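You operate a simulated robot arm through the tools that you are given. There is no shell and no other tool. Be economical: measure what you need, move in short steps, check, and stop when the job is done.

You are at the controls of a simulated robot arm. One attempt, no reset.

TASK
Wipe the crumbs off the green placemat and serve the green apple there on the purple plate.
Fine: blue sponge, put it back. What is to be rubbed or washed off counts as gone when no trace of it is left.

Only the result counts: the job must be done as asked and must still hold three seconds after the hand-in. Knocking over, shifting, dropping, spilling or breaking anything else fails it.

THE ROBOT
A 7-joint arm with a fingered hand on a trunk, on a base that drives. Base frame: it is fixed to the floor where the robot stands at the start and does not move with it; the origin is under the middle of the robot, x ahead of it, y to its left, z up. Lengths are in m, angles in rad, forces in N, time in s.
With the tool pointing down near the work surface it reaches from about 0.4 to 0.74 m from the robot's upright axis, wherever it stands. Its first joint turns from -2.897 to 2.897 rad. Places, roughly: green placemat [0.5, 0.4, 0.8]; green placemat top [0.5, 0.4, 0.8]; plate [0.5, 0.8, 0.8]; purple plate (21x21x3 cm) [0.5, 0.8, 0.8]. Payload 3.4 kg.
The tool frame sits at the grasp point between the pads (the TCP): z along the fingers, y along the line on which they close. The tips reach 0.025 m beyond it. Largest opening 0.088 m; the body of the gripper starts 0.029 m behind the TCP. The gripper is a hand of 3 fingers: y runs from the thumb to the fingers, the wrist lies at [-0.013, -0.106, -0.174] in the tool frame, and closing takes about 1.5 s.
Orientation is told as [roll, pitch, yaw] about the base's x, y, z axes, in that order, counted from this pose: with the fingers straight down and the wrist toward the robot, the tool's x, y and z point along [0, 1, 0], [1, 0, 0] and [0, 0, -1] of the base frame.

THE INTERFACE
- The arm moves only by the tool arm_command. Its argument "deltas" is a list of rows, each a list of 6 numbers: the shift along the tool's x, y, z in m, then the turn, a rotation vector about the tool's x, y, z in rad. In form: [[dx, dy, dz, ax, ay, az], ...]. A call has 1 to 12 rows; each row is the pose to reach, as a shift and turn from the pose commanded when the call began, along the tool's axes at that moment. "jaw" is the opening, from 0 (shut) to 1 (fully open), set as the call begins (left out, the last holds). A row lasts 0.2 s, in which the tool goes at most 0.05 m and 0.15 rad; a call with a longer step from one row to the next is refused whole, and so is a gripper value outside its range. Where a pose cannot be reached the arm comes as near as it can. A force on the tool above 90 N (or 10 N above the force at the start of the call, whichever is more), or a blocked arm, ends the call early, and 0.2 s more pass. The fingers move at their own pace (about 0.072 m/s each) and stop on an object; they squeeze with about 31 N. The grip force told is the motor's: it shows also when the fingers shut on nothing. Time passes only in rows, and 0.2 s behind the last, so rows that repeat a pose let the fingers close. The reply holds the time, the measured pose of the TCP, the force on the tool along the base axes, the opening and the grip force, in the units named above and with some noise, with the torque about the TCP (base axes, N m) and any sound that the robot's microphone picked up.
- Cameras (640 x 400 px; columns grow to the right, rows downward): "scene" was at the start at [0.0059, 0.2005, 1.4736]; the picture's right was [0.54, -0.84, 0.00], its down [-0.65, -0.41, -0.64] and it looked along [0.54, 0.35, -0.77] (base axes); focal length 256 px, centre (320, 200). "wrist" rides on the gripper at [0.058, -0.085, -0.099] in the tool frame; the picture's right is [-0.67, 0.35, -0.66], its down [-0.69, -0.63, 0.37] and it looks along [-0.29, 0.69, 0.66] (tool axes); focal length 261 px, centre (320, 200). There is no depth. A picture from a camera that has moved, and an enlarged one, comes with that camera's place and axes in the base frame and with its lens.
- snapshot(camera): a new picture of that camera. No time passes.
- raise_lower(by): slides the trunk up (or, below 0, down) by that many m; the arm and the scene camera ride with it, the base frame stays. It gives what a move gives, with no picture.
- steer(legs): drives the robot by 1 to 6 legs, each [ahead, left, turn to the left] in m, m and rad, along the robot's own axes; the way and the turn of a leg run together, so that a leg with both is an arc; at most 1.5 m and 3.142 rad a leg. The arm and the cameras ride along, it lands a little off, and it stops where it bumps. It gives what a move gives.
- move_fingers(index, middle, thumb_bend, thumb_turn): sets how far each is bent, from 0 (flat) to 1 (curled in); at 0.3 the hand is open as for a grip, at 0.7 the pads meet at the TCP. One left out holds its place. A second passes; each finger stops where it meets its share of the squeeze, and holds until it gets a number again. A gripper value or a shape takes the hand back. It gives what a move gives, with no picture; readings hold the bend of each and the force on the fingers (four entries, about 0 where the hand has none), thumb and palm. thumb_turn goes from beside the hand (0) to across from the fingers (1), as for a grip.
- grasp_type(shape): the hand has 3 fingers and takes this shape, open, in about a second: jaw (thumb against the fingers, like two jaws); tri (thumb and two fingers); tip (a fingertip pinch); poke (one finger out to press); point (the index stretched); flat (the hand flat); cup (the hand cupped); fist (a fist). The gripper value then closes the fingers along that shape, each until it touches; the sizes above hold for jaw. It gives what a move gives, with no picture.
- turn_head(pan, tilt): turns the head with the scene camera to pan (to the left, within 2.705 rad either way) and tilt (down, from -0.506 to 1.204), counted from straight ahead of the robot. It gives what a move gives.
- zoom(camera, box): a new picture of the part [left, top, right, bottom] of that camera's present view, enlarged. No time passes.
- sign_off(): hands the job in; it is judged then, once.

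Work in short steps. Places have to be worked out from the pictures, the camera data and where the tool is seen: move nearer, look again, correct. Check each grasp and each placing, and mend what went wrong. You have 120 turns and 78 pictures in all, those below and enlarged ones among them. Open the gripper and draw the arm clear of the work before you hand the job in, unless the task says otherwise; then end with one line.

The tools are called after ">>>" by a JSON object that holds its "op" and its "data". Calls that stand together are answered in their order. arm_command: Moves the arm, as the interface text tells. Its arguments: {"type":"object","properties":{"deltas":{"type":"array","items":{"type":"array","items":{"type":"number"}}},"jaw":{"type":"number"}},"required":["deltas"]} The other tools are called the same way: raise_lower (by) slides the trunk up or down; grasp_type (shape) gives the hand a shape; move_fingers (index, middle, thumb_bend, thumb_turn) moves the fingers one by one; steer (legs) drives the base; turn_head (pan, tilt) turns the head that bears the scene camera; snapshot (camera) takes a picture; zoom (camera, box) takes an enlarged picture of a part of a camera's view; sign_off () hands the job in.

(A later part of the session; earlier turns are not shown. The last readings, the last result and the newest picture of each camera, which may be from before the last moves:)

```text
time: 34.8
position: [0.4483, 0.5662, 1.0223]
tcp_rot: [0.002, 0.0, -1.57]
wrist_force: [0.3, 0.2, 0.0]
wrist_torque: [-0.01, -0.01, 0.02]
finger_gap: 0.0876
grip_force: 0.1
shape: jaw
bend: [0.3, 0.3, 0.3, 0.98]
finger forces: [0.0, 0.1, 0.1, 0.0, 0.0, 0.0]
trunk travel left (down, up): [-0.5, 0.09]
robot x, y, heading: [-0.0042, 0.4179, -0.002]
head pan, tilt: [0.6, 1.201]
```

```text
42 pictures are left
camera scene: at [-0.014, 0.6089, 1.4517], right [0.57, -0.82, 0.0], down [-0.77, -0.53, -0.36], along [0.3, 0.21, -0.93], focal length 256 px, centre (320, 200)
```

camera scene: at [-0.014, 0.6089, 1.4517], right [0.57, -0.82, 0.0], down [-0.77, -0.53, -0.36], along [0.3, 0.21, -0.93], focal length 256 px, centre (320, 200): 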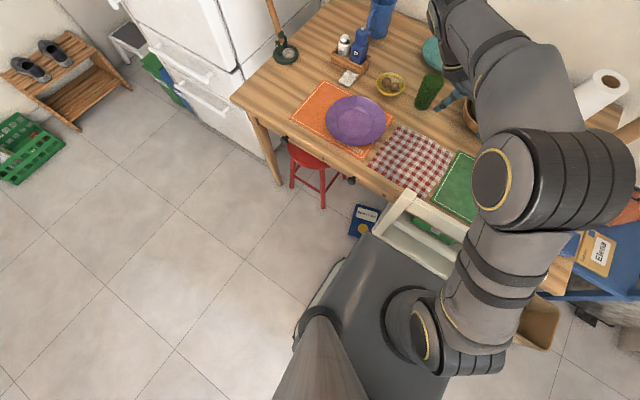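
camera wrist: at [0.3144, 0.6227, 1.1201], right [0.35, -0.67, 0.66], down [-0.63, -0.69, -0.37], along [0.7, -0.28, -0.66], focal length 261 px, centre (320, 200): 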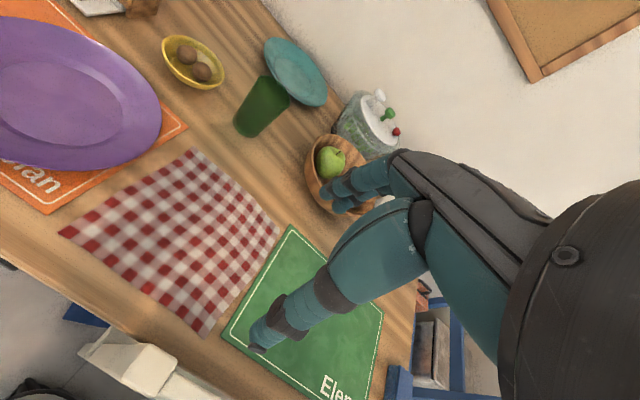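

Yaw −90° works. Now testing the 60° tilt so the fingers point left (+y) and downward.

>>> {"op": "arm_command", "data": {"deltas": [[0, 0, 0, 0.13, 0, 0], [0, 0, 0, 0.26, 0, 0], [0, 0, 0, 0.39, 0, 0], [0, 0, 0, 0.52, 0, 0], [0, 0, 0, 0.65, 0, 0], [0, 0, 0, 0.78, 0, 0], [0, 0, 0, 0.91, 0, 0], [0, 0, 0, 1.047, 0, 0], [0, 0, 0, 1.047, 0, 0]]}}

>>> {"op": "snapshot", "data": {"camera": "scene"}}

>>> {"op": "snapshot", "data": {"camera": "wrist"}}

```text
time: 36.8
position: [0.4489, 0.5662, 1.0214]
tcp_rot: [0.001, 1.048, -1.566]
wrist_force: [-0.4, 0.1, 0.4]
wrist_torque: [0.0, 0.01, 0.0]
finger_gap: 0.0877
grip_force: 0.0
shape: jaw
bend: [0.3, 0.3, 0.3, 0.98]
finger forces: [0.0, 0.0, 0.2, 0.1, 0.0, 0.1]
trunk travel left (down, up): [-0.5, 0.09]
robot x, y, heading: [-0.0019, 0.4227, -0.001]
head pan, tilt: [0.6, 1.201]
```

```text
41 pictures are left
camera scene: at [-0.0141, 0.6088, 1.4517], right [0.57, -0.82, 0.0], down [-0.77, -0.53, -0.36], along [0.3, 0.21, -0.93], focal length 256 px, centre (320, 200)
```

scene: 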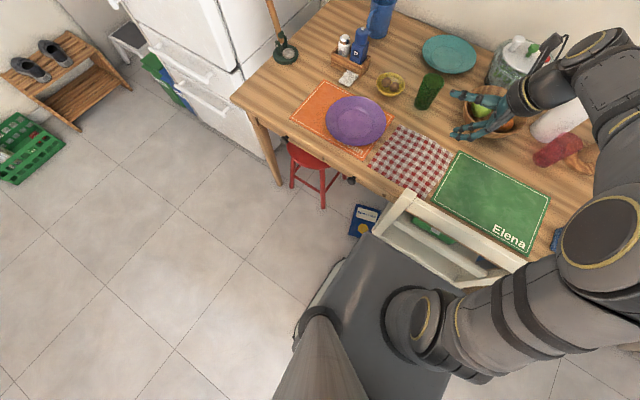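

```text
40 pictures are left
camera wrist: at [0.5079, 0.5213, 1.144], right [-0.67, -0.74, 0.02], down [-0.69, 0.63, 0.36], along [-0.29, 0.23, -0.93], focal length 261 px, centre (320, 200)
```

wrist: 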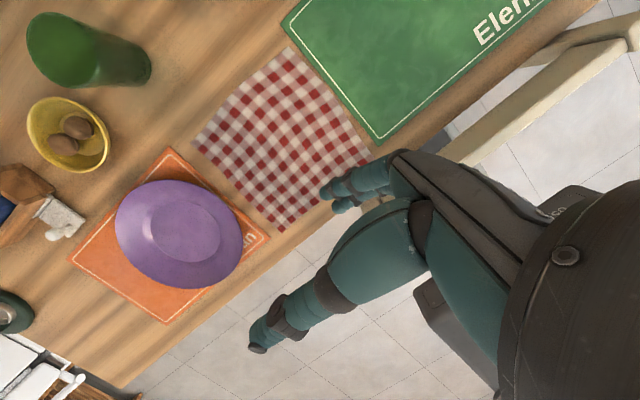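

The orientation is reachable. To slip under the shallow rim the lower fingers must be pre-bent, so I'm setting them to 0.5 with the thumb kept open and looking at the resulting geometry.

>>> {"op": "move_fingers", "data": {"index": 0.5, "middle": 0.5, "thumb_bend": 0.3, "thumb_turn": 1.0}}

>>> {"op": "zoom", "data": {"camera": "wrist", "box": [220, 120, 460, 360]}}

>>> {"op": "zoom", "data": {"camera": "scene", "box": [420, 20, 600, 150]}}

```text
time: 37.8
position: [0.4487, 0.566, 1.0213]
tcp_rot: [0.0, 1.047, -1.568]
wrist_force: [0.1, -0.6, 0.5]
wrist_torque: [0.02, 0.0, -0.01]
finger_gap: 0.0634
grip_force: 0.0
shape: fingers
bend: [0.5, 0.5, 0.3, 0.97]
finger forces: [0.0, 0.0, 0.0, 0.0, 0.1, 0.0]
trunk travel left (down, up): [-0.5, 0.09]
robot x, y, heading: [0.0012, 0.42, 0.006]
head pan, tilt: [0.6, 1.201]
```

```text
1.67 times, centred on (340, 240) of wrist
camera zoom: at [0.5079, 0.5216, 1.1439], right [-0.67, -0.74, 0.03], down [-0.69, 0.63, 0.36], along [-0.29, 0.22, -0.93], focal length 434 px, centre (287, 133)
```

zoom: 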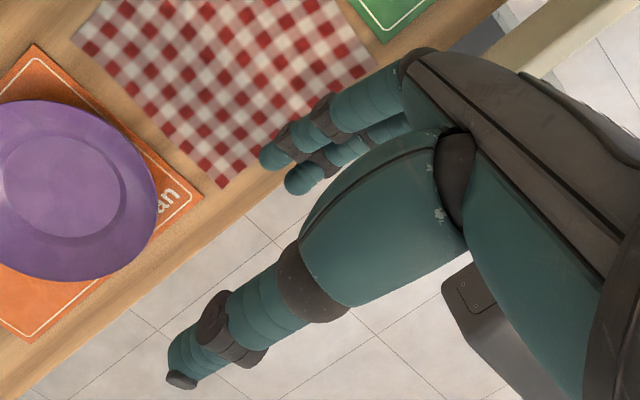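

```text
3.08 times, centred on (510, 85) of scene
camera zoom: at [-0.0141, 0.6088, 1.4517], right [0.57, -0.82, 0.0], down [-0.77, -0.53, -0.36], along [0.3, 0.21, -0.93], focal length 787 px, centre (-265, 554)
```

zoom: 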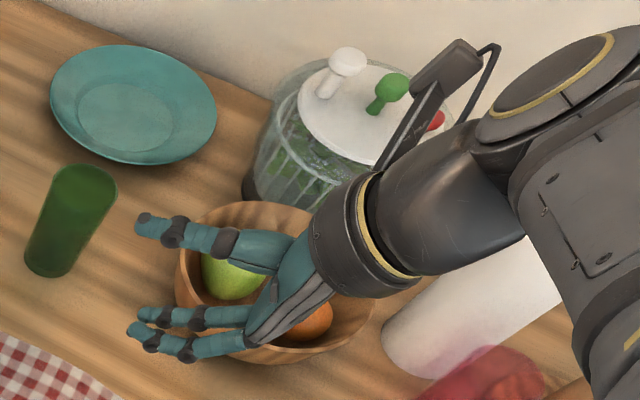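

Fingers at 0.5 run roughly parallel to the tool axis. I'll bend them to 0.65 so they match the rim slope, steepen the tilt to 40°, and check the view.

>>> {"op": "move_fingers", "data": {"index": 0.65, "middle": 0.65}}

>>> {"op": "arm_command", "data": {"deltas": [[0.02, 0, 0, -0.1, 0, 0], [0.0455, 0, 0, -0.175, 0, 0], [0.0455, 0, 0, -0.175, 0, 0]]}}

>>> {"op": "snapshot", "data": {"camera": "wrist"}}

```text
time: 38.8
position: [0.4484, 0.566, 1.0207]
tcp_rot: [0.001, 1.046, -1.568]
wrist_force: [-0.2, 0.5, 0.4]
wrist_torque: [-0.02, -0.01, 0.02]
finger_gap: 0.0467
grip_force: 0.0
shape: fingers
bend: [0.65, 0.65, 0.3, 0.97]
finger forces: [0.0, 0.0, 0.0, 0.0, 0.0, 0.0]
trunk travel left (down, up): [-0.5, 0.09]
robot x, y, heading: [-0.0023, 0.4183, 0.003]
head pan, tilt: [0.6, 1.201]
```

```text
time: 39.6
position: [0.4929, 0.5665, 1.0204]
tcp_rot: [-0.002, 0.871, -1.567]
wrist_force: [-0.7, 0.1, -0.2]
wrist_torque: [-0.02, -0.01, 0.02]
finger_gap: 0.0467
grip_force: 0.1
shape: fingers
bend: [0.65, 0.65, 0.3, 0.97]
finger forces: [0.0, 0.0, 0.1, 0.0, 0.1, 0.0]
trunk travel left (down, up): [-0.5, 0.09]
robot x, y, heading: [-0.0012, 0.4214, 0.007]
head pan, tilt: [0.6, 1.201]
```

```text
37 pictures are left
camera wrist: at [0.5534, 0.5438, 1.1501], right [-0.67, -0.73, 0.16], down [-0.69, 0.68, 0.25], along [-0.29, 0.06, -0.96], focal length 261 px, centre (320, 200)
```

wrist: 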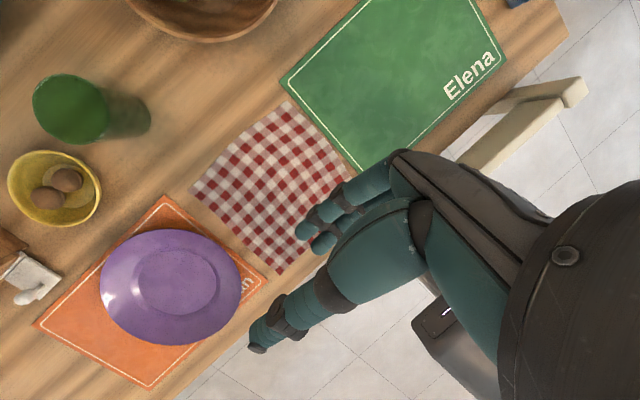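

Geometry is as planned. Moving to just outside the plate's right rim at z≈0.86.

>>> {"op": "arm_command", "data": {"deltas": [[0, 0.0105, 0.0373, 0, 0, 0], [0, 0.021, 0.0746, 0, 0, 0], [0, 0.0315, 0.1118, 0, 0, 0], [0, 0.042, 0.149, 0, 0, 0], [0, 0.0525, 0.1864, 0, 0, 0], [0, 0.0525, 0.1864, 0, 0, 0]]}}

>>> {"op": "snapshot", "data": {"camera": "wrist"}}

>>> {"op": "turn_head", "data": {"pan": 0.6, "tilt": 0.75}}

>>> {"op": "snapshot", "data": {"camera": "scene"}}

```text
time: 41.0
position: [0.4941, 0.6761, 0.8612]
tcp_rot: [0.001, 0.873, -1.568]
wrist_force: [-0.4, 0.1, -1.4]
wrist_torque: [0.01, -0.02, 0.01]
finger_gap: 0.0468
grip_force: 0.0
shape: fingers
bend: [0.65, 0.65, 0.3, 0.97]
finger forces: [0.0, 0.0, 0.1, 0.0, 0.1, 0.0]
trunk travel left (down, up): [-0.5, 0.09]
robot x, y, heading: [-0.003, 0.4184, 0.0]
head pan, tilt: [0.6, 1.201]
```

```text
36 pictures are left
camera wrist: at [0.5534, 0.6539, 0.9889], right [-0.67, -0.73, 0.15], down [-0.69, 0.68, 0.25], along [-0.29, 0.06, -0.96], focal length 261 px, centre (320, 200)
```

wrist: 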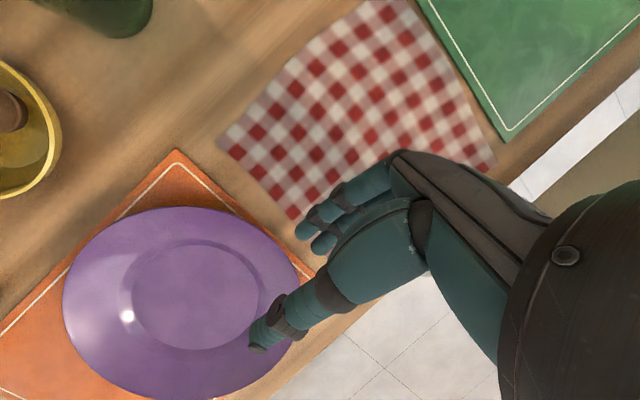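

```text
time: 41.9
position: [0.4936, 0.675, 0.8614]
tcp_rot: [0.001, 0.873, -1.566]
wrist_force: [0.5, 0.7, -0.2]
wrist_torque: [0.02, -0.05, -0.04]
finger_gap: 0.0467
grip_force: 0.1
shape: fingers
bend: [0.65, 0.65, 0.3, 0.97]
finger forces: [0.1, 0.0, 0.1, 0.0, 0.0, 0.0]
trunk travel left (down, up): [-0.5, 0.09]
robot x, y, heading: [0.001, 0.4173, 0.004]
head pan, tilt: [0.6, 0.75]
```

```text
35 pictures are left
camera scene: at [0.0081, 0.6241, 1.4834], right [0.57, -0.82, 0.0], down [-0.56, -0.39, -0.73], along [0.6, 0.41, -0.68], focal length 256 px, centre (320, 200)
```

scene: 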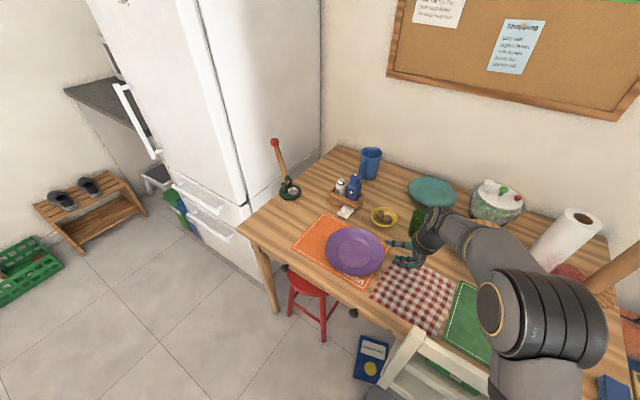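

The rim location is confirmed (centre ≈ (0.493, 0.821)). Lowering outside the rim to z≈0.783.

>>> {"op": "arm_command", "data": {"deltas": [[0, 0.023, 0.0193, 0, 0, 0], [0, 0.046, 0.0386, 0, 0, 0], [0, 0.054, 0.0453, 0, 0, 0], [0, 0.059, 0.0495, 0, 0, 0], [0, 0.059, 0.0495, 0, 0, 0]]}}

>>> {"op": "zoom", "data": {"camera": "wrist", "box": [120, 120, 400, 400]}}

>>> {"op": "zoom", "data": {"camera": "scene", "box": [310, 200, 430, 300]}}

```text
time: 43.1
position: [0.4937, 0.676, 0.784]
tcp_rot: [0.0, 0.874, -1.568]
wrist_force: [0.3, -0.4, -0.5]
wrist_torque: [0.01, 0.02, 0.0]
finger_gap: 0.0468
grip_force: 0.0
shape: fingers
bend: [0.65, 0.65, 0.3, 0.97]
finger forces: [0.1, 0.1, 0.1, 0.0, 0.1, 0.0]
trunk travel left (down, up): [-0.5, 0.09]
robot x, y, heading: [-0.0002, 0.4181, 0.004]
head pan, tilt: [0.6, 0.75]
```

```text
1.43 times, centred on (260, 260) of wrist
camera zoom: at [0.5528, 0.6532, 0.9125], right [-0.67, -0.73, 0.15], down [-0.69, 0.68, 0.25], along [-0.29, 0.06, -0.96], focal length 372 px, centre (406, 114)
```

zoom: 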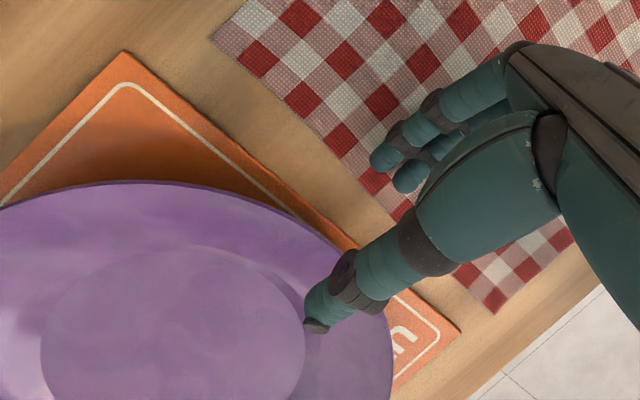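

```text
4.00 times, centred on (370, 250) of scene
camera zoom: at [0.0082, 0.6242, 1.4834], right [0.57, -0.82, 0.0], down [-0.56, -0.39, -0.73], along [0.6, 0.41, -0.68], focal length 1023 px, centre (120, 0)
```

zoom: 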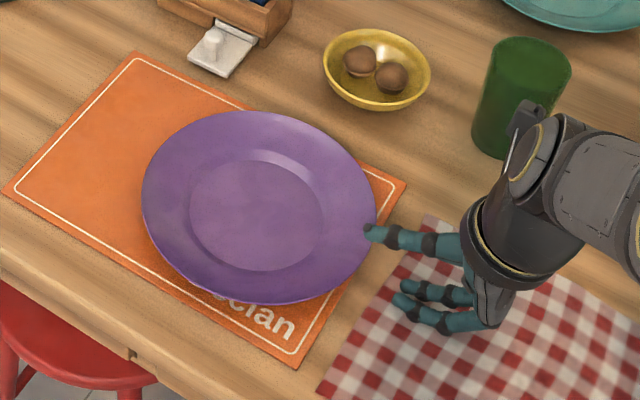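

Fingertips are about 3 cm outside the rim and free. Sliding them in under the rim slowly, watching forces.

>>> {"op": "arm_command", "data": {"deltas": [[0, -0.0064, 0.0077, 0, 0, 0], [0, -0.0129, 0.0153, 0, 0, 0], [0, -0.017, 0.025, 0, 0, 0], [0, -0.0205, 0.0287, 0, 0, 0], [0, -0.0205, 0.0287, 0, 0, 0]]}}

>>> {"op": "zoom", "data": {"camera": "scene", "box": [330, 210, 410, 280]}}

>>> {"op": "zoom", "data": {"camera": "wrist", "box": [200, 140, 380, 320]}}

```text
time: 44.3
position: [0.493, 0.7104, 0.7817]
tcp_rot: [0.0, 0.872, -1.568]
wrist_force: [-0.6, -0.1, 0.7]
wrist_torque: [0.01, 0.0, -0.01]
finger_gap: 0.0465
grip_force: 0.1
shape: fingers
bend: [0.65, 0.66, 0.3, 0.97]
finger forces: [0.0, 0.0, 0.0, 0.1, 0.0, 0.0]
trunk travel left (down, up): [-0.5, 0.09]
robot x, y, heading: [0.0037, 0.4159, 0.002]
head pan, tilt: [0.6, 0.75]
```

```text
5.71 times, centred on (370, 245) of scene
camera zoom: at [0.008, 0.6241, 1.4835], right [0.57, -0.82, 0.0], down [-0.56, -0.39, -0.73], along [0.6, 0.42, -0.68], focal length 1461 px, centre (34, -57)
```

zoom: 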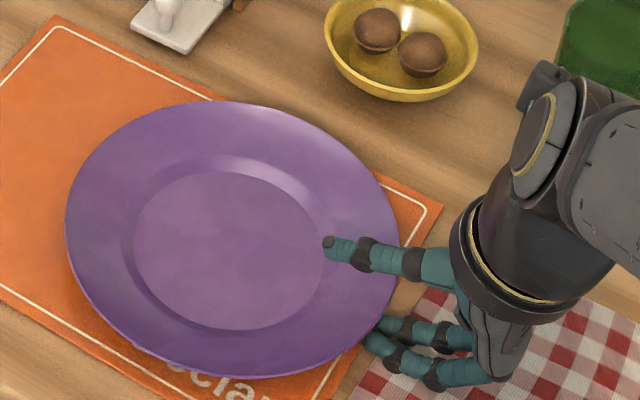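

```text
2.22 times, centred on (290, 230) of wrist
camera zoom: at [0.5521, 0.6878, 0.9099], right [-0.67, -0.73, 0.15], down [-0.69, 0.68, 0.25], along [-0.29, 0.06, -0.96], focal length 579 px, centre (387, 133)
```

zoom: 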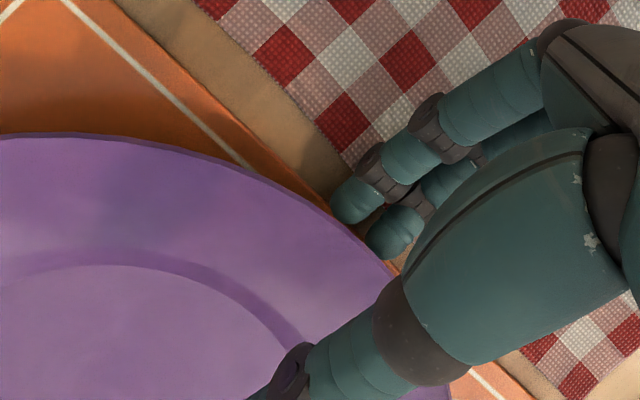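

Tips are right at the rim edge. To be sure they go under, I'm lowering a few mm until near the mat before inserting further.

>>> {"op": "arm_command", "data": {"deltas": [[0, 0.003, -0.001, 0, 0, 0], [0, 0.0055, 0.0, 0, 0, 0], [0, 0.0055, 0.0, 0, 0, 0]]}}

```text
time: 45.1
position: [0.4925, 0.7072, 0.7782]
tcp_rot: [0.002, 0.873, -1.565]
wrist_force: [-0.5, 0.4, 5.3]
wrist_torque: [0.02, 0.04, 0.01]
finger_gap: 0.0462
grip_force: 0.4
shape: fingers
bend: [0.65, 0.69, 0.3, 0.97]
finger forces: [0.1, 1.3, 0.0, 0.1, 0.1, 0.0]
trunk travel left (down, up): [-0.5, 0.09]
robot x, y, heading: [0.0024, 0.4177, 0.003]
head pan, tilt: [0.6, 0.75]
```

Light contact with the mat, so the fingers are as low as they can be. Raising 2 mm and sliding in by 1.5 cm.

>>> {"op": "arm_command", "data": {"deltas": [[0, -0.0015, -0.0013, 0, 0, 0], [0, -0.0045, 0.0025, 0, 0, 0], [0, -0.008, 0.0064, 0, 0, 0], [0, -0.0111, 0.0102, 0, 0, 0], [0, -0.0111, 0.0102, 0, 0, 0]]}}

>>> {"op": "zoom", "data": {"camera": "wrist", "box": [200, 140, 380, 320]}}

>>> {"op": "zoom", "data": {"camera": "scene", "box": [330, 210, 410, 280]}}

```text
time: 46.3
position: [0.493, 0.7139, 0.7813]
tcp_rot: [0.006, 0.872, -1.566]
wrist_force: [-2.5, -40.0, 23.1]
wrist_torque: [-0.91, -0.05, -0.3]
finger_gap: 0.0497
grip_force: 22.8
shape: fingers
bend: [0.61, 0.66, 0.3, 0.97]
finger forces: [44.9, 0.0, 0.0, 0.0, 0.0, 0.0]
trunk travel left (down, up): [-0.5, 0.09]
robot x, y, heading: [0.0029, 0.4183, 0.002]
head pan, tilt: [0.6, 0.75]
```

```text
2.22 times, centred on (290, 230) of wrist
camera zoom: at [0.5527, 0.692, 0.9106], right [-0.67, -0.73, 0.15], down [-0.69, 0.69, 0.24], along [-0.28, 0.06, -0.96], focal length 579 px, centre (387, 133)
```

zoom: 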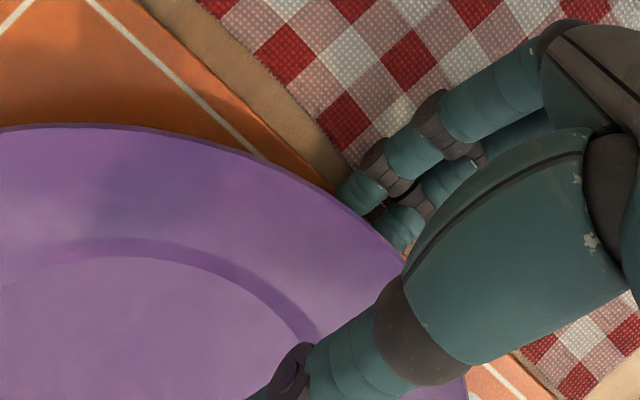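

```text
5.71 times, centred on (370, 245) of scene
camera zoom: at [0.0057, 0.6172, 1.4847], right [0.57, -0.82, 0.0], down [-0.56, -0.38, -0.73], along [0.6, 0.42, -0.68], focal length 1461 px, centre (34, -57)
```

zoom: 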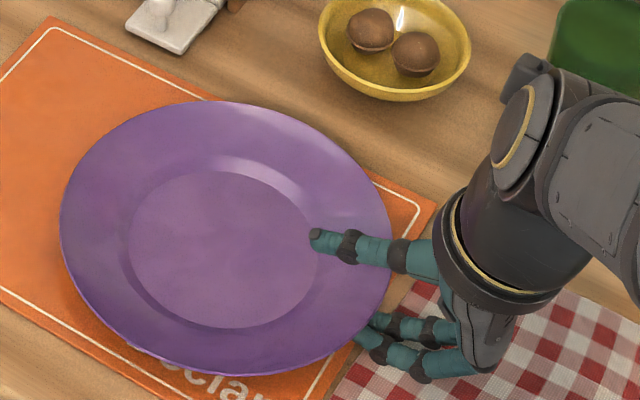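

The tips are under the rim but now wedged against the underside (40 N). Backing off ~9 mm of command to relax the push before closing the thumb.

>>> {"op": "arm_command", "data": {"deltas": [[0, 0.003, -0.0035, 0, 0, 0], [0, 0.0058, -0.0069, 0, 0, 0], [0, 0.0058, -0.0069, 0, 0, 0]]}}

```text
time: 47.1
position: [0.4921, 0.713, 0.7792]
tcp_rot: [0.002, 0.874, -1.563]
wrist_force: [3.5, -11.3, 8.8]
wrist_torque: [-0.24, -0.11, -0.14]
finger_gap: 0.0474
grip_force: 7.1
shape: fingers
bend: [0.64, 0.67, 0.3, 0.97]
finger forces: [15.0, 0.0, 0.1, 0.0, 0.0, 0.0]
trunk travel left (down, up): [-0.5, 0.09]
robot x, y, heading: [0.0002, 0.4194, 0.0]
head pan, tilt: [0.6, 0.75]
```

Force relaxed. Closing thumb and fingers to pinch the rim.

>>> {"op": "move_fingers", "data": {"thumb_bend": 0.9, "index": 0.8, "middle": 0.8}}

>>> {"op": "zoom", "data": {"camera": "wrist", "box": [200, 140, 380, 320]}}

>>> {"op": "zoom", "data": {"camera": "scene", "box": [330, 210, 410, 280]}}

```text
time: 48.1
position: [0.4928, 0.7126, 0.7797]
tcp_rot: [0.0, 0.871, -1.567]
wrist_force: [-0.3, 2.0, -0.4]
wrist_torque: [0.23, 0.0, 0.06]
finger_gap: 0.0017
grip_force: 20.0
shape: fingers
bend: [0.79, 0.79, 0.67, 1.0]
finger forces: [11.7, 8.7, 0.0, 0.0, 20.7, 0.0]
trunk travel left (down, up): [-0.5, 0.09]
robot x, y, heading: [-0.0022, 0.4198, -0.003]
head pan, tilt: [0.6, 0.75]
```

```text
2.22 times, centred on (290, 230) of wrist
camera zoom: at [0.5526, 0.6907, 0.9078], right [-0.67, -0.73, 0.15], down [-0.69, 0.68, 0.25], along [-0.29, 0.06, -0.96], focal length 579 px, centre (387, 133)
```

zoom: 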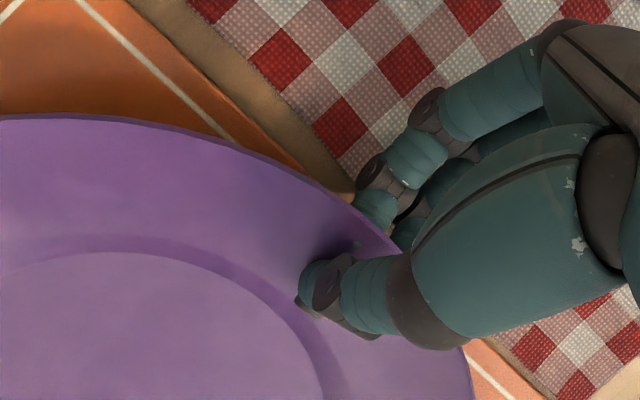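

```text
5.71 times, centred on (370, 245) of scene
camera zoom: at [0.008, 0.6244, 1.4834], right [0.57, -0.82, 0.0], down [-0.56, -0.39, -0.73], along [0.6, 0.41, -0.68], focal length 1461 px, centre (34, -57)
```

zoom: 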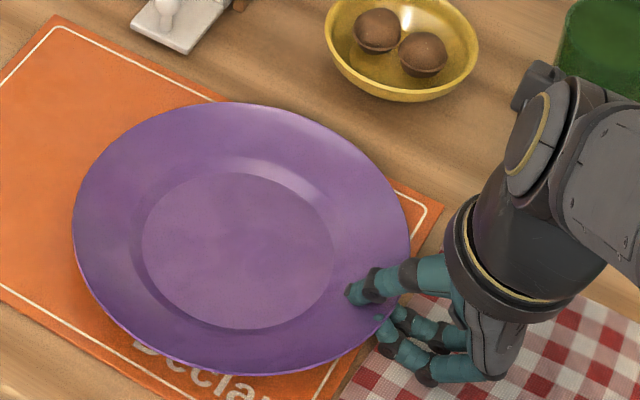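

The rim is pinched: fingers under, thumb on top, ~20 N. A small 2 cm test lift.

>>> {"op": "arm_command", "data": {"deltas": [[0, -0.0038, -0.0032, 0, 0, 0], [0, -0.0077, -0.0064, 0, 0, 0], [0, -0.0115, -0.0096, 0, 0, 0], [0, -0.0153, -0.0129, 0, 0, 0], [0, -0.0153, -0.0129, 0, 0, 0]]}}

>>> {"op": "zoom", "data": {"camera": "scene", "box": [310, 200, 430, 290]}}

>>> {"op": "snapshot", "data": {"camera": "wrist"}}

```text
time: 49.3
position: [0.4926, 0.7133, 0.799]
tcp_rot: [-0.001, 0.871, -1.567]
wrist_force: [0.1, 1.2, -1.5]
wrist_torque: [0.11, -0.01, 0.03]
finger_gap: 0.0004
grip_force: 21.1
shape: fingers
bend: [0.79, 0.79, 0.68, 1.0]
finger forces: [12.9, 8.2, 0.0, 0.1, 20.8, 0.1]
trunk travel left (down, up): [-0.5, 0.09]
robot x, y, heading: [-0.0009, 0.4179, 0.001]
head pan, tilt: [0.6, 0.75]
```

```text
4.44 times, centred on (370, 245) of scene
camera zoom: at [0.0082, 0.6243, 1.4834], right [0.57, -0.82, 0.0], down [-0.56, -0.39, -0.73], along [0.6, 0.41, -0.68], focal length 1136 px, centre (98, 0)
```

zoom: 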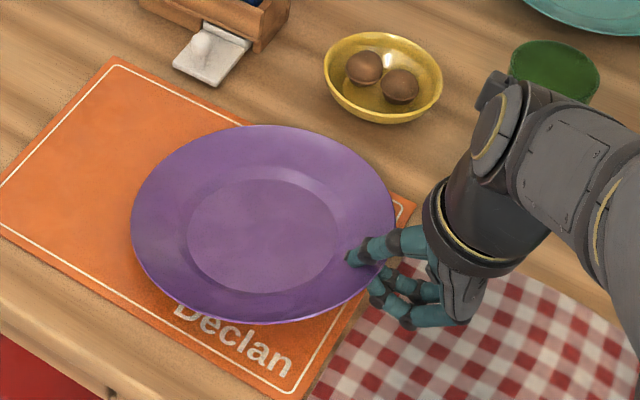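

```text
25 pictures are left
camera wrist: at [0.5526, 0.6909, 0.9274], right [-0.67, -0.73, 0.16], down [-0.69, 0.68, 0.25], along [-0.29, 0.06, -0.96], focal length 261 px, centre (320, 200)
```

wrist: 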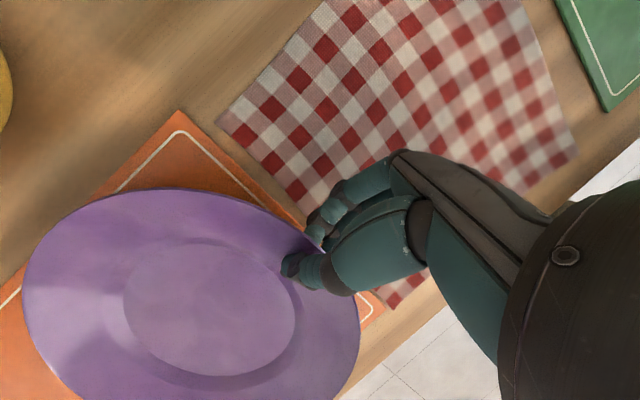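

The plate rises with the hand and the grip is steady. Lifting another 8 cm and checking its level.

>>> {"op": "arm_command", "data": {"deltas": [[0, -0.0115, -0.0096, 0, 0, 0], [0, -0.023, -0.0193, 0, 0, 0], [0, -0.0345, -0.0289, 0, 0, 0], [0, -0.046, -0.0386, 0, 0, 0], [0, -0.0613, -0.0514, 0, 0, 0], [0, -0.0613, -0.0514, 0, 0, 0]]}}

>>> {"op": "snapshot", "data": {"camera": "scene"}}

```text
time: 50.7
position: [0.4926, 0.7138, 0.8792]
tcp_rot: [-0.003, 0.872, -1.568]
wrist_force: [0.0, 0.5, -3.2]
wrist_torque: [-0.28, -0.03, 0.03]
finger_gap: 0.0
grip_force: 32.0
shape: fingers
bend: [0.8, 0.8, 0.69, 1.0]
finger forces: [22.3, 10.6, 0.0, 0.0, 31.7, 0.0]
trunk travel left (down, up): [-0.5, 0.09]
robot x, y, heading: [-0.0024, 0.4226, 0.007]
head pan, tilt: [0.6, 0.75]
```

```text
24 pictures are left
camera scene: at [0.0084, 0.6244, 1.4834], right [0.57, -0.82, 0.0], down [-0.56, -0.39, -0.73], along [0.6, 0.41, -0.68], focal length 256 px, centre (320, 200)
```

scene: 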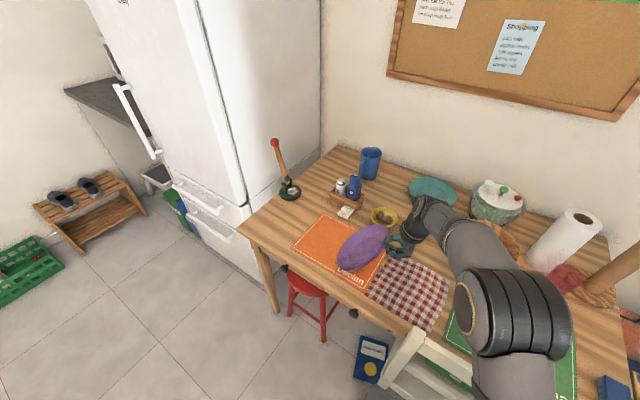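

The plate looks tilted in the grip; zooming in to see how.

>>> {"op": "zoom", "data": {"camera": "scene", "box": [310, 190, 450, 290]}}

>>> {"op": "snapshot", "data": {"camera": "wrist"}}

```text
4.00 times, centred on (380, 240) of scene
camera zoom: at [0.0084, 0.6244, 1.4834], right [0.57, -0.82, 0.0], down [-0.56, -0.39, -0.73], along [0.6, 0.41, -0.68], focal length 1023 px, centre (80, 40)
```

zoom: 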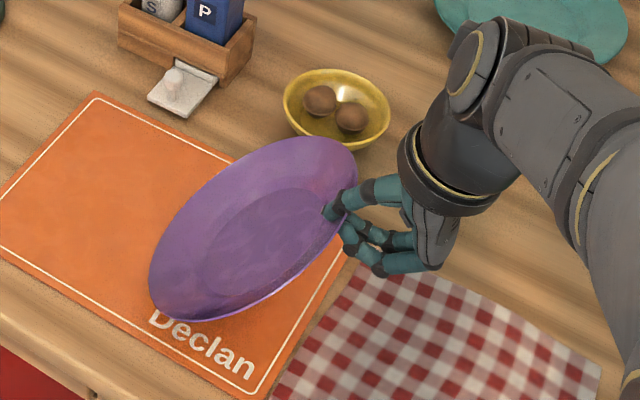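

```text
22 pictures are left
camera wrist: at [0.5525, 0.6906, 1.0077], right [-0.67, -0.73, 0.16], down [-0.69, 0.68, 0.25], along [-0.29, 0.06, -0.96], focal length 261 px, centre (320, 200)
```

wrist: 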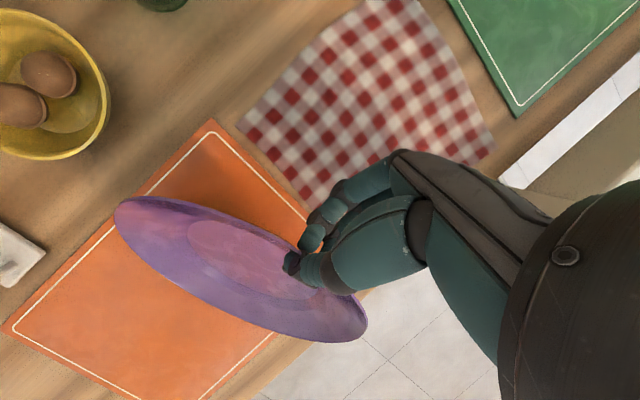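

The plate has pivoted, drooping roughly 45° toward its far edge, but the grip holds. I'll raise it well clear, then partly compensate by tilting the hand up before looking again.

>>> {"op": "arm_command", "data": {"deltas": [[0, -0.023, -0.0193, 0, 0, 0], [0, -0.046, -0.0386, 0, 0, 0], [0, -0.069, -0.058, 0, 0, 0], [0, -0.0996, -0.0836, 0, 0, 0], [0, -0.0996, -0.0836, 0, 0, 0]]}}

>>> {"op": "snapshot", "data": {"camera": "wrist"}}

```text
time: 51.9
position: [0.4941, 0.7124, 1.0081]
tcp_rot: [-0.002, 0.87, -1.567]
wrist_force: [0.2, 0.6, -3.9]
wrist_torque: [-0.23, -0.02, 0.0]
finger_gap: 0.0
grip_force: 31.3
shape: fingers
bend: [0.8, 0.8, 0.69, 1.0]
finger forces: [21.5, 10.9, 0.1, 0.0, 31.2, 0.1]
trunk travel left (down, up): [-0.5, 0.09]
robot x, y, heading: [0.0015, 0.419, 0.004]
head pan, tilt: [0.6, 0.75]
```

```text
21 pictures are left
camera wrist: at [0.5536, 0.6904, 1.1374], right [-0.67, -0.73, 0.16], down [-0.69, 0.68, 0.25], along [-0.29, 0.06, -0.96], focal length 261 px, centre (320, 200)
```

wrist: 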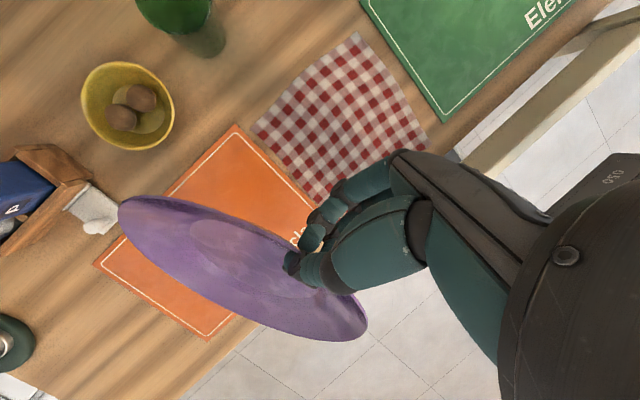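

Stable with weight ~3.9 N, and the squeeze has risen to 31 N. Tilting the hand up by ~28° to level the plate more.

>>> {"op": "arm_command", "data": {"deltas": [[0, 0, 0, 0.08, 0, 0], [0, 0, 0, 0.16, 0, 0], [0, 0, 0, 0.24, 0, 0], [0, 0, 0, 0.32, 0, 0], [0, 0, 0, 0.4, 0, 0], [0, 0, 0, 0.49, 0, 0], [0, 0, 0, 0.49, 0, 0]]}}

>>> {"op": "snapshot", "data": {"camera": "scene"}}

```text
time: 53.5
position: [0.4954, 0.7125, 1.009]
tcp_rot: [0.0, 1.364, -1.568]
wrist_force: [0.6, -0.2, -3.8]
wrist_torque: [-0.3, -0.01, -0.01]
finger_gap: 0.0
grip_force: 32.9
shape: fingers
bend: [0.8, 0.8, 0.69, 1.0]
finger forces: [22.8, 11.3, 0.0, 0.0, 31.7, 0.0]
trunk travel left (down, up): [-0.5, 0.09]
robot x, y, heading: [0.0009, 0.4164, 0.002]
head pan, tilt: [0.6, 0.75]
```

```text
20 pictures are left
camera scene: at [0.0085, 0.6244, 1.4834], right [0.57, -0.82, 0.0], down [-0.56, -0.39, -0.73], along [0.6, 0.41, -0.68], focal length 256 px, centre (320, 200)
```

scene: 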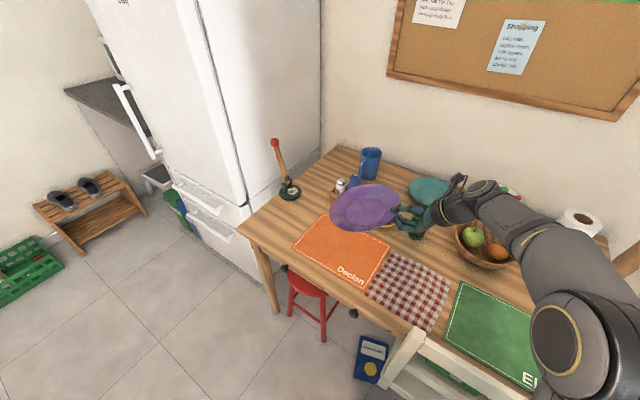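

The plate is much more level and held firmly. Carrying it right over the green mat at this height.

>>> {"op": "arm_command", "data": {"deltas": [[0, 0.0084, -0.0401, 0, 0, 0], [0, 0.0168, -0.0802, 0, 0, 0], [0, 0.0252, -0.1203, 0, 0, 0], [0, 0.0336, -0.1604, 0, 0, 0], [0, 0.042, -0.2005, 0, 0, 0], [0, 0.0504, -0.2406, 0, 0, 0], [0, 0.0588, -0.2807, 0, 0, 0], [0, 0.0672, -0.3208, 0, 0, 0], [0, 0.0756, -0.3609, 0, 0, 0], [0, 0.084, -0.393, 0, 0, 0], [0, 0.084, -0.393, 0, 0, 0]]}}

>>> {"op": "turn_head", "data": {"pan": 0.1, "tilt": 0.8}}

>>> {"op": "snapshot", "data": {"camera": "scene"}}

>>> {"op": "snapshot", "data": {"camera": "wrist"}}

```text
time: 55.9
position: [0.4941, 0.311, 1.0091]
tcp_rot: [-0.004, 1.361, -1.569]
wrist_force: [0.7, -0.4, -3.4]
wrist_torque: [-0.29, 0.05, 0.0]
finger_gap: 0.0002
grip_force: 31.9
shape: fingers
bend: [0.8, 0.8, 0.7, 1.0]
finger forces: [22.5, 10.7, 0.0, 0.0, 30.7, 0.0]
trunk travel left (down, up): [-0.5, 0.09]
robot x, y, heading: [-0.0024, 0.4178, 0.002]
head pan, tilt: [0.6, 0.75]
```

```text
time: 56.9
position: [0.4948, 0.3099, 1.0081]
tcp_rot: [-0.001, 1.362, -1.568]
wrist_force: [-1.0, -0.3, -3.0]
wrist_torque: [-0.3, 0.0, 0.0]
finger_gap: 0.0
grip_force: 32.3
shape: fingers
bend: [0.8, 0.8, 0.7, 1.0]
finger forces: [22.4, 10.9, 0.1, 0.0, 31.1, 0.1]
trunk travel left (down, up): [-0.5, 0.09]
robot x, y, heading: [0.0025, 0.4149, -0.0]
head pan, tilt: [0.099, 0.799]
```

```text
19 pictures are left
camera scene: at [0.0205, 0.5854, 1.4795], right [0.1, -0.99, 0.0], down [-0.71, -0.07, -0.7], along [0.69, 0.07, -0.72], focal length 256 px, centre (320, 200)
```

scene: 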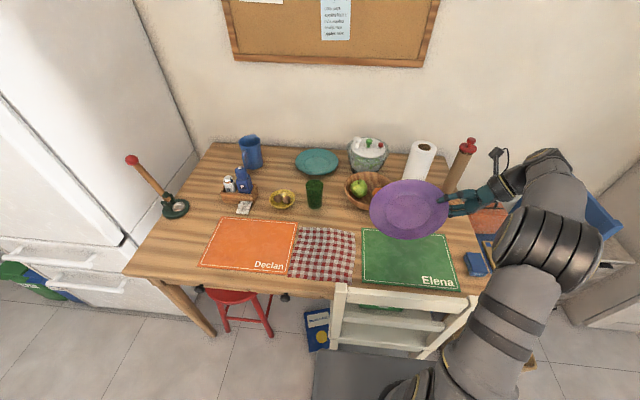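

```text
18 pictures are left
camera wrist: at [0.5544, 0.2301, 1.111], right [-0.67, -0.72, -0.2], down [-0.69, 0.49, 0.54], along [-0.29, 0.5, -0.82], focal length 261 px, centre (320, 200)
```

wrist: 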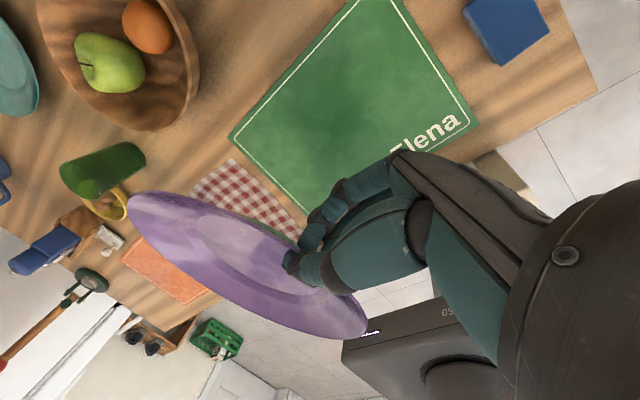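

The plate is nearly level, with its centre at about (0.49, 0.40). Lowering toward the mat with a small rightward shift, stopping just above contact.

>>> {"op": "arm_command", "data": {"deltas": [[0.001, 0.04, 0.0037, 0, 0, 0], [0.002, 0.08, 0.0073, 0, 0, 0], [0.003, 0.12, 0.011, 0, 0, 0], [0.003, 0.15, 0.0137, 0, 0, 0], [0.003, 0.1735, 0.0159, 0, 0, 0], [0.003, 0.1735, 0.0159, 0, 0, 0]]}}

>>> {"op": "zoom", "data": {"camera": "scene", "box": [330, 170, 510, 310]}}

```text
time: 58.3
position: [0.4987, 0.29, 0.8341]
tcp_rot: [-0.001, 1.362, -1.569]
wrist_force: [0.4, -0.5, -3.1]
wrist_torque: [-0.31, 0.0, 0.03]
finger_gap: 0.0
grip_force: 31.3
shape: fingers
bend: [0.8, 0.8, 0.7, 1.0]
finger forces: [21.7, 11.0, 0.0, 0.0, 30.4, 0.1]
trunk travel left (down, up): [-0.5, 0.09]
robot x, y, heading: [0.0033, 0.4208, 0.004]
head pan, tilt: [0.099, 0.799]
```

```text
2.86 times, centred on (420, 240) of scene
camera zoom: at [0.0206, 0.5852, 1.4795], right [0.1, -0.99, 0.0], down [-0.71, -0.07, -0.7], along [0.69, 0.07, -0.72], focal length 730 px, centre (34, 86)
```

zoom: 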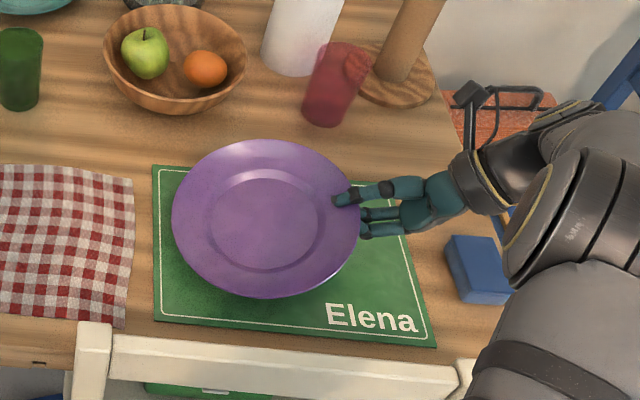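

The plate centre is near (0.497, 0.378), over the mat. Lowering in small steps until the far edge touches.

>>> {"op": "arm_command", "data": {"deltas": [[0, 0.0098, 0.002, 0, 0, 0], [0, 0.0196, 0.0041, 0, 0, 0], [0, 0.0294, 0.0061, 0, 0, 0], [0, 0.0294, 0.0061, 0, 0, 0]]}}

```text
time: 59.3
position: [0.499, 0.2914, 0.8058]
tcp_rot: [0.0, 1.36, -1.568]
wrist_force: [0.6, -0.5, -2.3]
wrist_torque: [-0.16, -0.02, 0.01]
finger_gap: 0.0
grip_force: 28.0
shape: fingers
bend: [0.79, 0.8, 0.71, 1.0]
finger forces: [17.7, 11.4, 0.0, 0.0, 27.1, 0.0]
trunk travel left (down, up): [-0.5, 0.09]
robot x, y, heading: [0.0012, 0.417, 0.005]
head pan, tilt: [0.099, 0.799]
```

The far edge has touched. Flattening the plate by lowering further while returning some hand tilt for clearance.

>>> {"op": "arm_command", "data": {"deltas": [[0, 0.0042, -0.0006, -0.035, 0, 0], [0, 0.0084, -0.0013, -0.07, 0, 0], [0, 0.0115, -0.0016, -0.105, 0, 0], [0, 0.0147, -0.002, -0.14, 0, 0], [0, 0.0178, -0.0024, -0.175, 0, 0], [0, 0.021, -0.0028, -0.21, 0, 0], [0, 0.021, -0.0028, -0.21, 0, 0]]}}

>>> {"op": "zoom", "data": {"camera": "scene", "box": [330, 170, 510, 310]}}

```text
time: 60.9
position: [0.4978, 0.2851, 0.7856]
tcp_rot: [0.002, 1.152, -1.566]
wrist_force: [-0.4, -0.2, 2.7]
wrist_torque: [0.11, -0.07, 0.09]
finger_gap: 0.0002
grip_force: 24.7
shape: fingers
bend: [0.79, 0.8, 0.71, 1.0]
finger forces: [8.5, 17.3, 0.0, 0.0, 22.6, 0.0]
trunk travel left (down, up): [-0.5, 0.09]
robot x, y, heading: [0.0007, 0.416, 0.007]
head pan, tilt: [0.099, 0.799]
```

```text
2.86 times, centred on (420, 240) of scene
camera zoom: at [0.0198, 0.5854, 1.4795], right [0.1, -0.99, 0.0], down [-0.71, -0.07, -0.7], along [0.69, 0.07, -0.72], focal length 730 px, centre (34, 86)
```

zoom: 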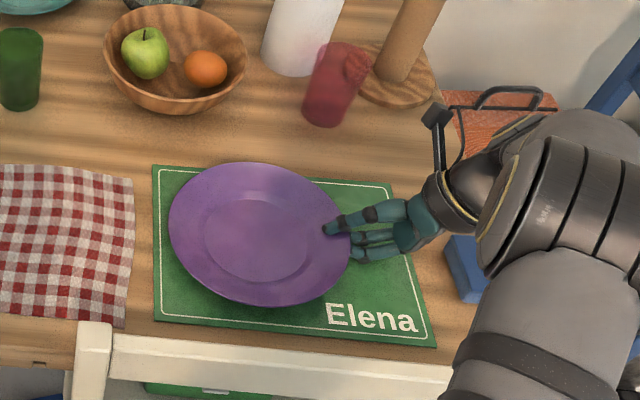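

Almost flat, and the plate is inside the mat. Going down 3 mm more, then releasing.

>>> {"op": "arm_command", "data": {"deltas": [[0, 0.0018, 0.0008, 0, 0, 0], [0, 0.0028, 0.0012, 0, 0, 0], [0, 0.0028, 0.0012, 0, 0, 0]]}}

>>> {"op": "move_fingers", "data": {"thumb_bend": 0.3}}

```text
time: 61.7
position: [0.4972, 0.2837, 0.7834]
tcp_rot: [0.008, 1.148, -1.559]
wrist_force: [1.4, -3.5, 22.7]
wrist_torque: [-0.44, 0.05, 0.19]
finger_gap: 0.0
grip_force: 38.6
shape: fingers
bend: [0.79, 0.79, 0.71, 1.0]
finger forces: [6.2, 42.8, 0.0, 0.0, 26.8, 0.0]
trunk travel left (down, up): [-0.5, 0.09]
robot x, y, heading: [-0.0007, 0.4164, 0.008]
head pan, tilt: [0.099, 0.799]
```

```text
time: 62.7
position: [0.4987, 0.2839, 0.782]
tcp_rot: [-0.001, 1.151, -1.568]
wrist_force: [1.0, 0.9, -0.3]
wrist_torque: [-0.02, 0.0, -0.02]
finger_gap: 0.0281
grip_force: 1.0
shape: fingers
bend: [0.8, 0.8, 0.3, 0.98]
finger forces: [1.2, 0.0, 0.0, 0.1, 0.0, 0.0]
trunk travel left (down, up): [-0.5, 0.09]
robot x, y, heading: [0.0006, 0.4164, 0.004]
head pan, tilt: [0.099, 0.799]
```

Released with forces near zero. Unbending the lower fingers slightly, then withdrawing them straight out from under the rim.

>>> {"op": "move_fingers", "data": {"index": 0.75, "middle": 0.75}}

>>> {"op": "arm_command", "data": {"deltas": [[0, 0.0041, -0.0091, 0, 0, 0], [0, 0.0081, -0.0183, 0, 0, 0], [0, 0.0122, -0.0274, 0, 0, 0], [0, 0.0122, -0.036, 0, 0, 0], [0, 0.0122, -0.036, 0, 0, 0]]}}

>>> {"op": "zoom", "data": {"camera": "scene", "box": [330, 170, 510, 310]}}

```text
time: 63.7
position: [0.4977, 0.2841, 0.7819]
tcp_rot: [0.0, 1.152, -1.565]
wrist_force: [0.8, 1.3, 2.6]
wrist_torque: [-0.08, 0.01, 0.05]
finger_gap: 0.0332
grip_force: 2.6
shape: fingers
bend: [0.75, 0.75, 0.3, 0.98]
finger forces: [0.7, 4.2, 0.1, 0.0, 0.0, 0.0]
trunk travel left (down, up): [-0.5, 0.09]
robot x, y, heading: [-0.0028, 0.4173, -0.0]
head pan, tilt: [0.099, 0.799]
```

```text
time: 64.9
position: [0.4982, 0.2456, 0.7852]
tcp_rot: [-0.001, 1.152, -1.567]
wrist_force: [1.2, -0.1, 0.5]
wrist_torque: [-0.03, 0.0, -0.02]
finger_gap: 0.0321
grip_force: 0.1
shape: fingers
bend: [0.75, 0.75, 0.3, 0.98]
finger forces: [0.1, 0.0, 0.0, 0.0, 0.0, 0.0]
trunk travel left (down, up): [-0.5, 0.09]
robot x, y, heading: [-0.0009, 0.4177, 0.002]
head pan, tilt: [0.099, 0.799]
```

```text
2.86 times, centred on (420, 240) of scene
camera zoom: at [0.0201, 0.5853, 1.4795], right [0.1, -0.99, 0.0], down [-0.71, -0.07, -0.7], along [0.69, 0.07, -0.72], focal length 730 px, centre (34, 86)
```

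zoom: 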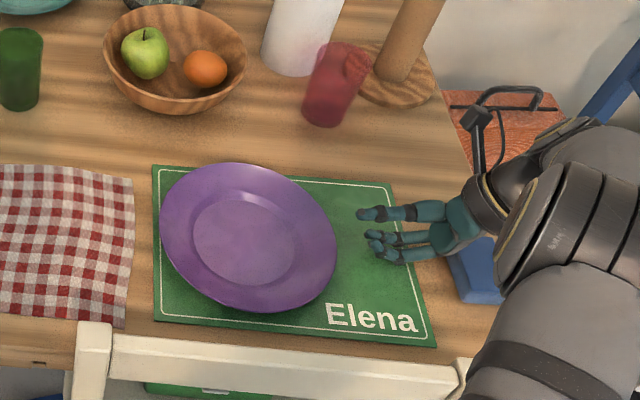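

The plate lies flat on the green mat and the hand is free. Raising the hand straight up and turning it back to vertical.

>>> {"op": "arm_command", "data": {"deltas": [[0, -0.037, -0.0163, 0, 0, 0], [0, -0.073, -0.0326, 0, 0, 0], [0, -0.11, -0.049, 0, 0, 0], [0, -0.146, -0.065, -0.14, 0, 0], [0, -0.183, -0.0814, -0.28, 0, 0], [0, -0.2, -0.089, -0.42, 0, 0], [0, -0.2, -0.089, -0.56, 0, 0], [0, -0.2, -0.089, -0.7, 0, 0], [0, -0.2, -0.089, -0.84, 0, 0], [0, -0.2, -0.089, -0.98, 0, 0], [0, -0.2, -0.089, -1.1, 0, 0], [0, -0.2, -0.089, -1.152, 0, 0]]}}

>>> {"op": "arm_command", "data": {"deltas": [[0, 0, 0, 0, 0, -0.13], [0, 0, 0, 0, 0, -0.26], [0, 0, 0, 0, 0, -0.39], [0, 0, 0, 0, 0, -0.52], [0, 0, 0, 0, 0, -0.65], [0, 0, 0, 0, 0, -0.78], [0, 0, 0, 0, 0, -0.91], [0, 0, 0, 0, 0, -1.04], [0, 0, 0, 0, 0, -1.17], [0, 0, 0, 0, 0, -1.3], [0, 0, 0, 0, 0, -1.43], [0, 0, 0, 0, 0, -1.57]], "jaw": 1}}

>>> {"op": "snapshot", "data": {"camera": "wrist"}}

```text
time: 67.5
position: [0.4972, 0.2445, 1.0041]
tcp_rot: [0.0, -0.002, -1.566]
wrist_force: [-0.1, 0.9, 0.7]
wrist_torque: [0.01, 0.01, -0.06]
finger_gap: 0.0322
grip_force: 0.0
shape: fingers
bend: [0.75, 0.75, 0.3, 0.98]
finger forces: [0.0, 0.0, 0.1, 0.1, 0.1, 0.0]
trunk travel left (down, up): [-0.5, 0.09]
robot x, y, heading: [-0.0019, 0.4163, -0.003]
head pan, tilt: [0.099, 0.799]
```

```text
time: 70.1
position: [0.4971, 0.2464, 1.0062]
tcp_rot: [0.003, 0.001, 0.004]
wrist_force: [0.4, 0.5, 0.1]
wrist_torque: [-0.04, -0.03, 0.01]
finger_gap: 0.0877
grip_force: 0.1
shape: jaw
bend: [0.3, 0.3, 0.3, 0.98]
finger forces: [0.1, 0.0, 0.0, 0.1, 0.1, 0.1]
trunk travel left (down, up): [-0.5, 0.09]
robot x, y, heading: [-0.003, 0.4157, 0.003]
head pan, tilt: [0.099, 0.799]
```

```text
14 pictures are left
camera wrist: at [0.414, 0.302, 1.1041], right [0.35, -0.67, 0.65], down [-0.63, -0.69, -0.37], along [0.7, -0.28, -0.66], focal length 261 px, centre (320, 200)
```

wrist: 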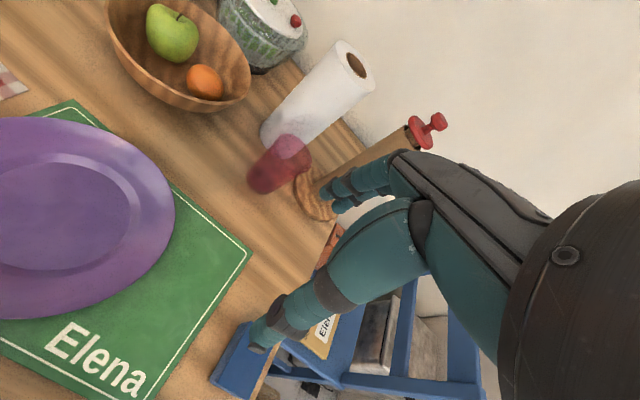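

Everything is in place; the green apple triangulates to (0.757, 0.508, 0.795), r≈0.034, beyond reach from here. I'll drive 4 cm ahead (chair clearance ≈10 cm) and 8.5 cm left.

>>> {"op": "steer", "data": {"legs": [[0, 0.085, 0], [0.04, 0, 0]]}}

>>> {"op": "raise_lower", "data": {"by": -0.06}}

```text
time: 71.6
position: [0.5376, 0.3313, 1.0047]
tcp_rot: [-0.001, 0.0, 0.004]
wrist_force: [0.3, -0.6, 0.4]
wrist_torque: [-0.01, 0.01, -0.02]
finger_gap: 0.0879
grip_force: 0.1
shape: jaw
bend: [0.3, 0.3, 0.3, 0.98]
finger forces: [0.1, 0.0, 0.0, 0.0, 0.0, 0.0]
trunk travel left (down, up): [-0.5, 0.09]
robot x, y, heading: [0.0382, 0.5033, 0.006]
head pan, tilt: [0.099, 0.799]
```

```text
time: 72.6
position: [0.5367, 0.3318, 0.9448]
tcp_rot: [0.001, -0.002, 0.003]
wrist_force: [-0.5, -0.2, -0.4]
wrist_torque: [0.03, 0.02, -0.01]
finger_gap: 0.0877
grip_force: 0.0
shape: jaw
bend: [0.3, 0.3, 0.3, 0.98]
finger forces: [0.0, 0.0, 0.0, 0.1, 0.1, 0.0]
trunk travel left (down, up): [-0.44, 0.15]
robot x, y, heading: [0.0359, 0.5035, -0.002]
head pan, tilt: [0.099, 0.799]
```

Landed exactly. Moving the open hand over toward the apple at z≈0.94.

>>> {"op": "arm_command", "data": {"deltas": [[0.03, 0.031, 0, 0, 0, 0], [0.06, 0.062, 0, 0, 0, 0], [0.09, 0.093, 0, 0, 0, 0], [0.12, 0.124, 0, 0, 0, 0], [0.15, 0.155, 0, 0, 0, 0], [0.176, 0.183, 0, 0, 0, 0], [0.176, 0.213, 0, 0, 0, 0], [0.176, 0.22, 0, 0, 0, 0]]}}

>>> {"op": "snapshot", "data": {"camera": "wrist"}}

```text
time: 74.4
position: [0.755, 0.508, 0.9443]
tcp_rot: [0.001, 0.001, 0.005]
wrist_force: [0.2, 0.3, 0.3]
wrist_torque: [-0.02, 0.0, -0.03]
finger_gap: 0.0875
grip_force: 0.2
shape: jaw
bend: [0.3, 0.3, 0.3, 0.98]
finger forces: [0.1, 0.1, 0.0, 0.1, 0.0, 0.0]
trunk travel left (down, up): [-0.44, 0.15]
robot x, y, heading: [0.0404, 0.5018, 0.004]
head pan, tilt: [0.099, 0.799]
```

```text
13 pictures are left
camera wrist: at [0.6728, 0.5643, 1.0435], right [0.35, -0.67, 0.65], down [-0.63, -0.69, -0.37], along [0.69, -0.28, -0.66], focal length 261 px, centre (320, 200)
```

wrist: 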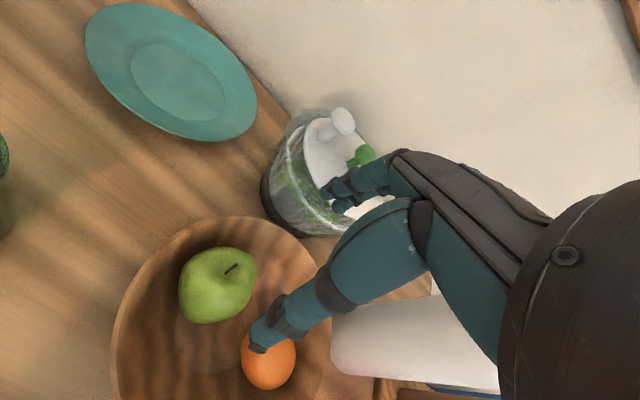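

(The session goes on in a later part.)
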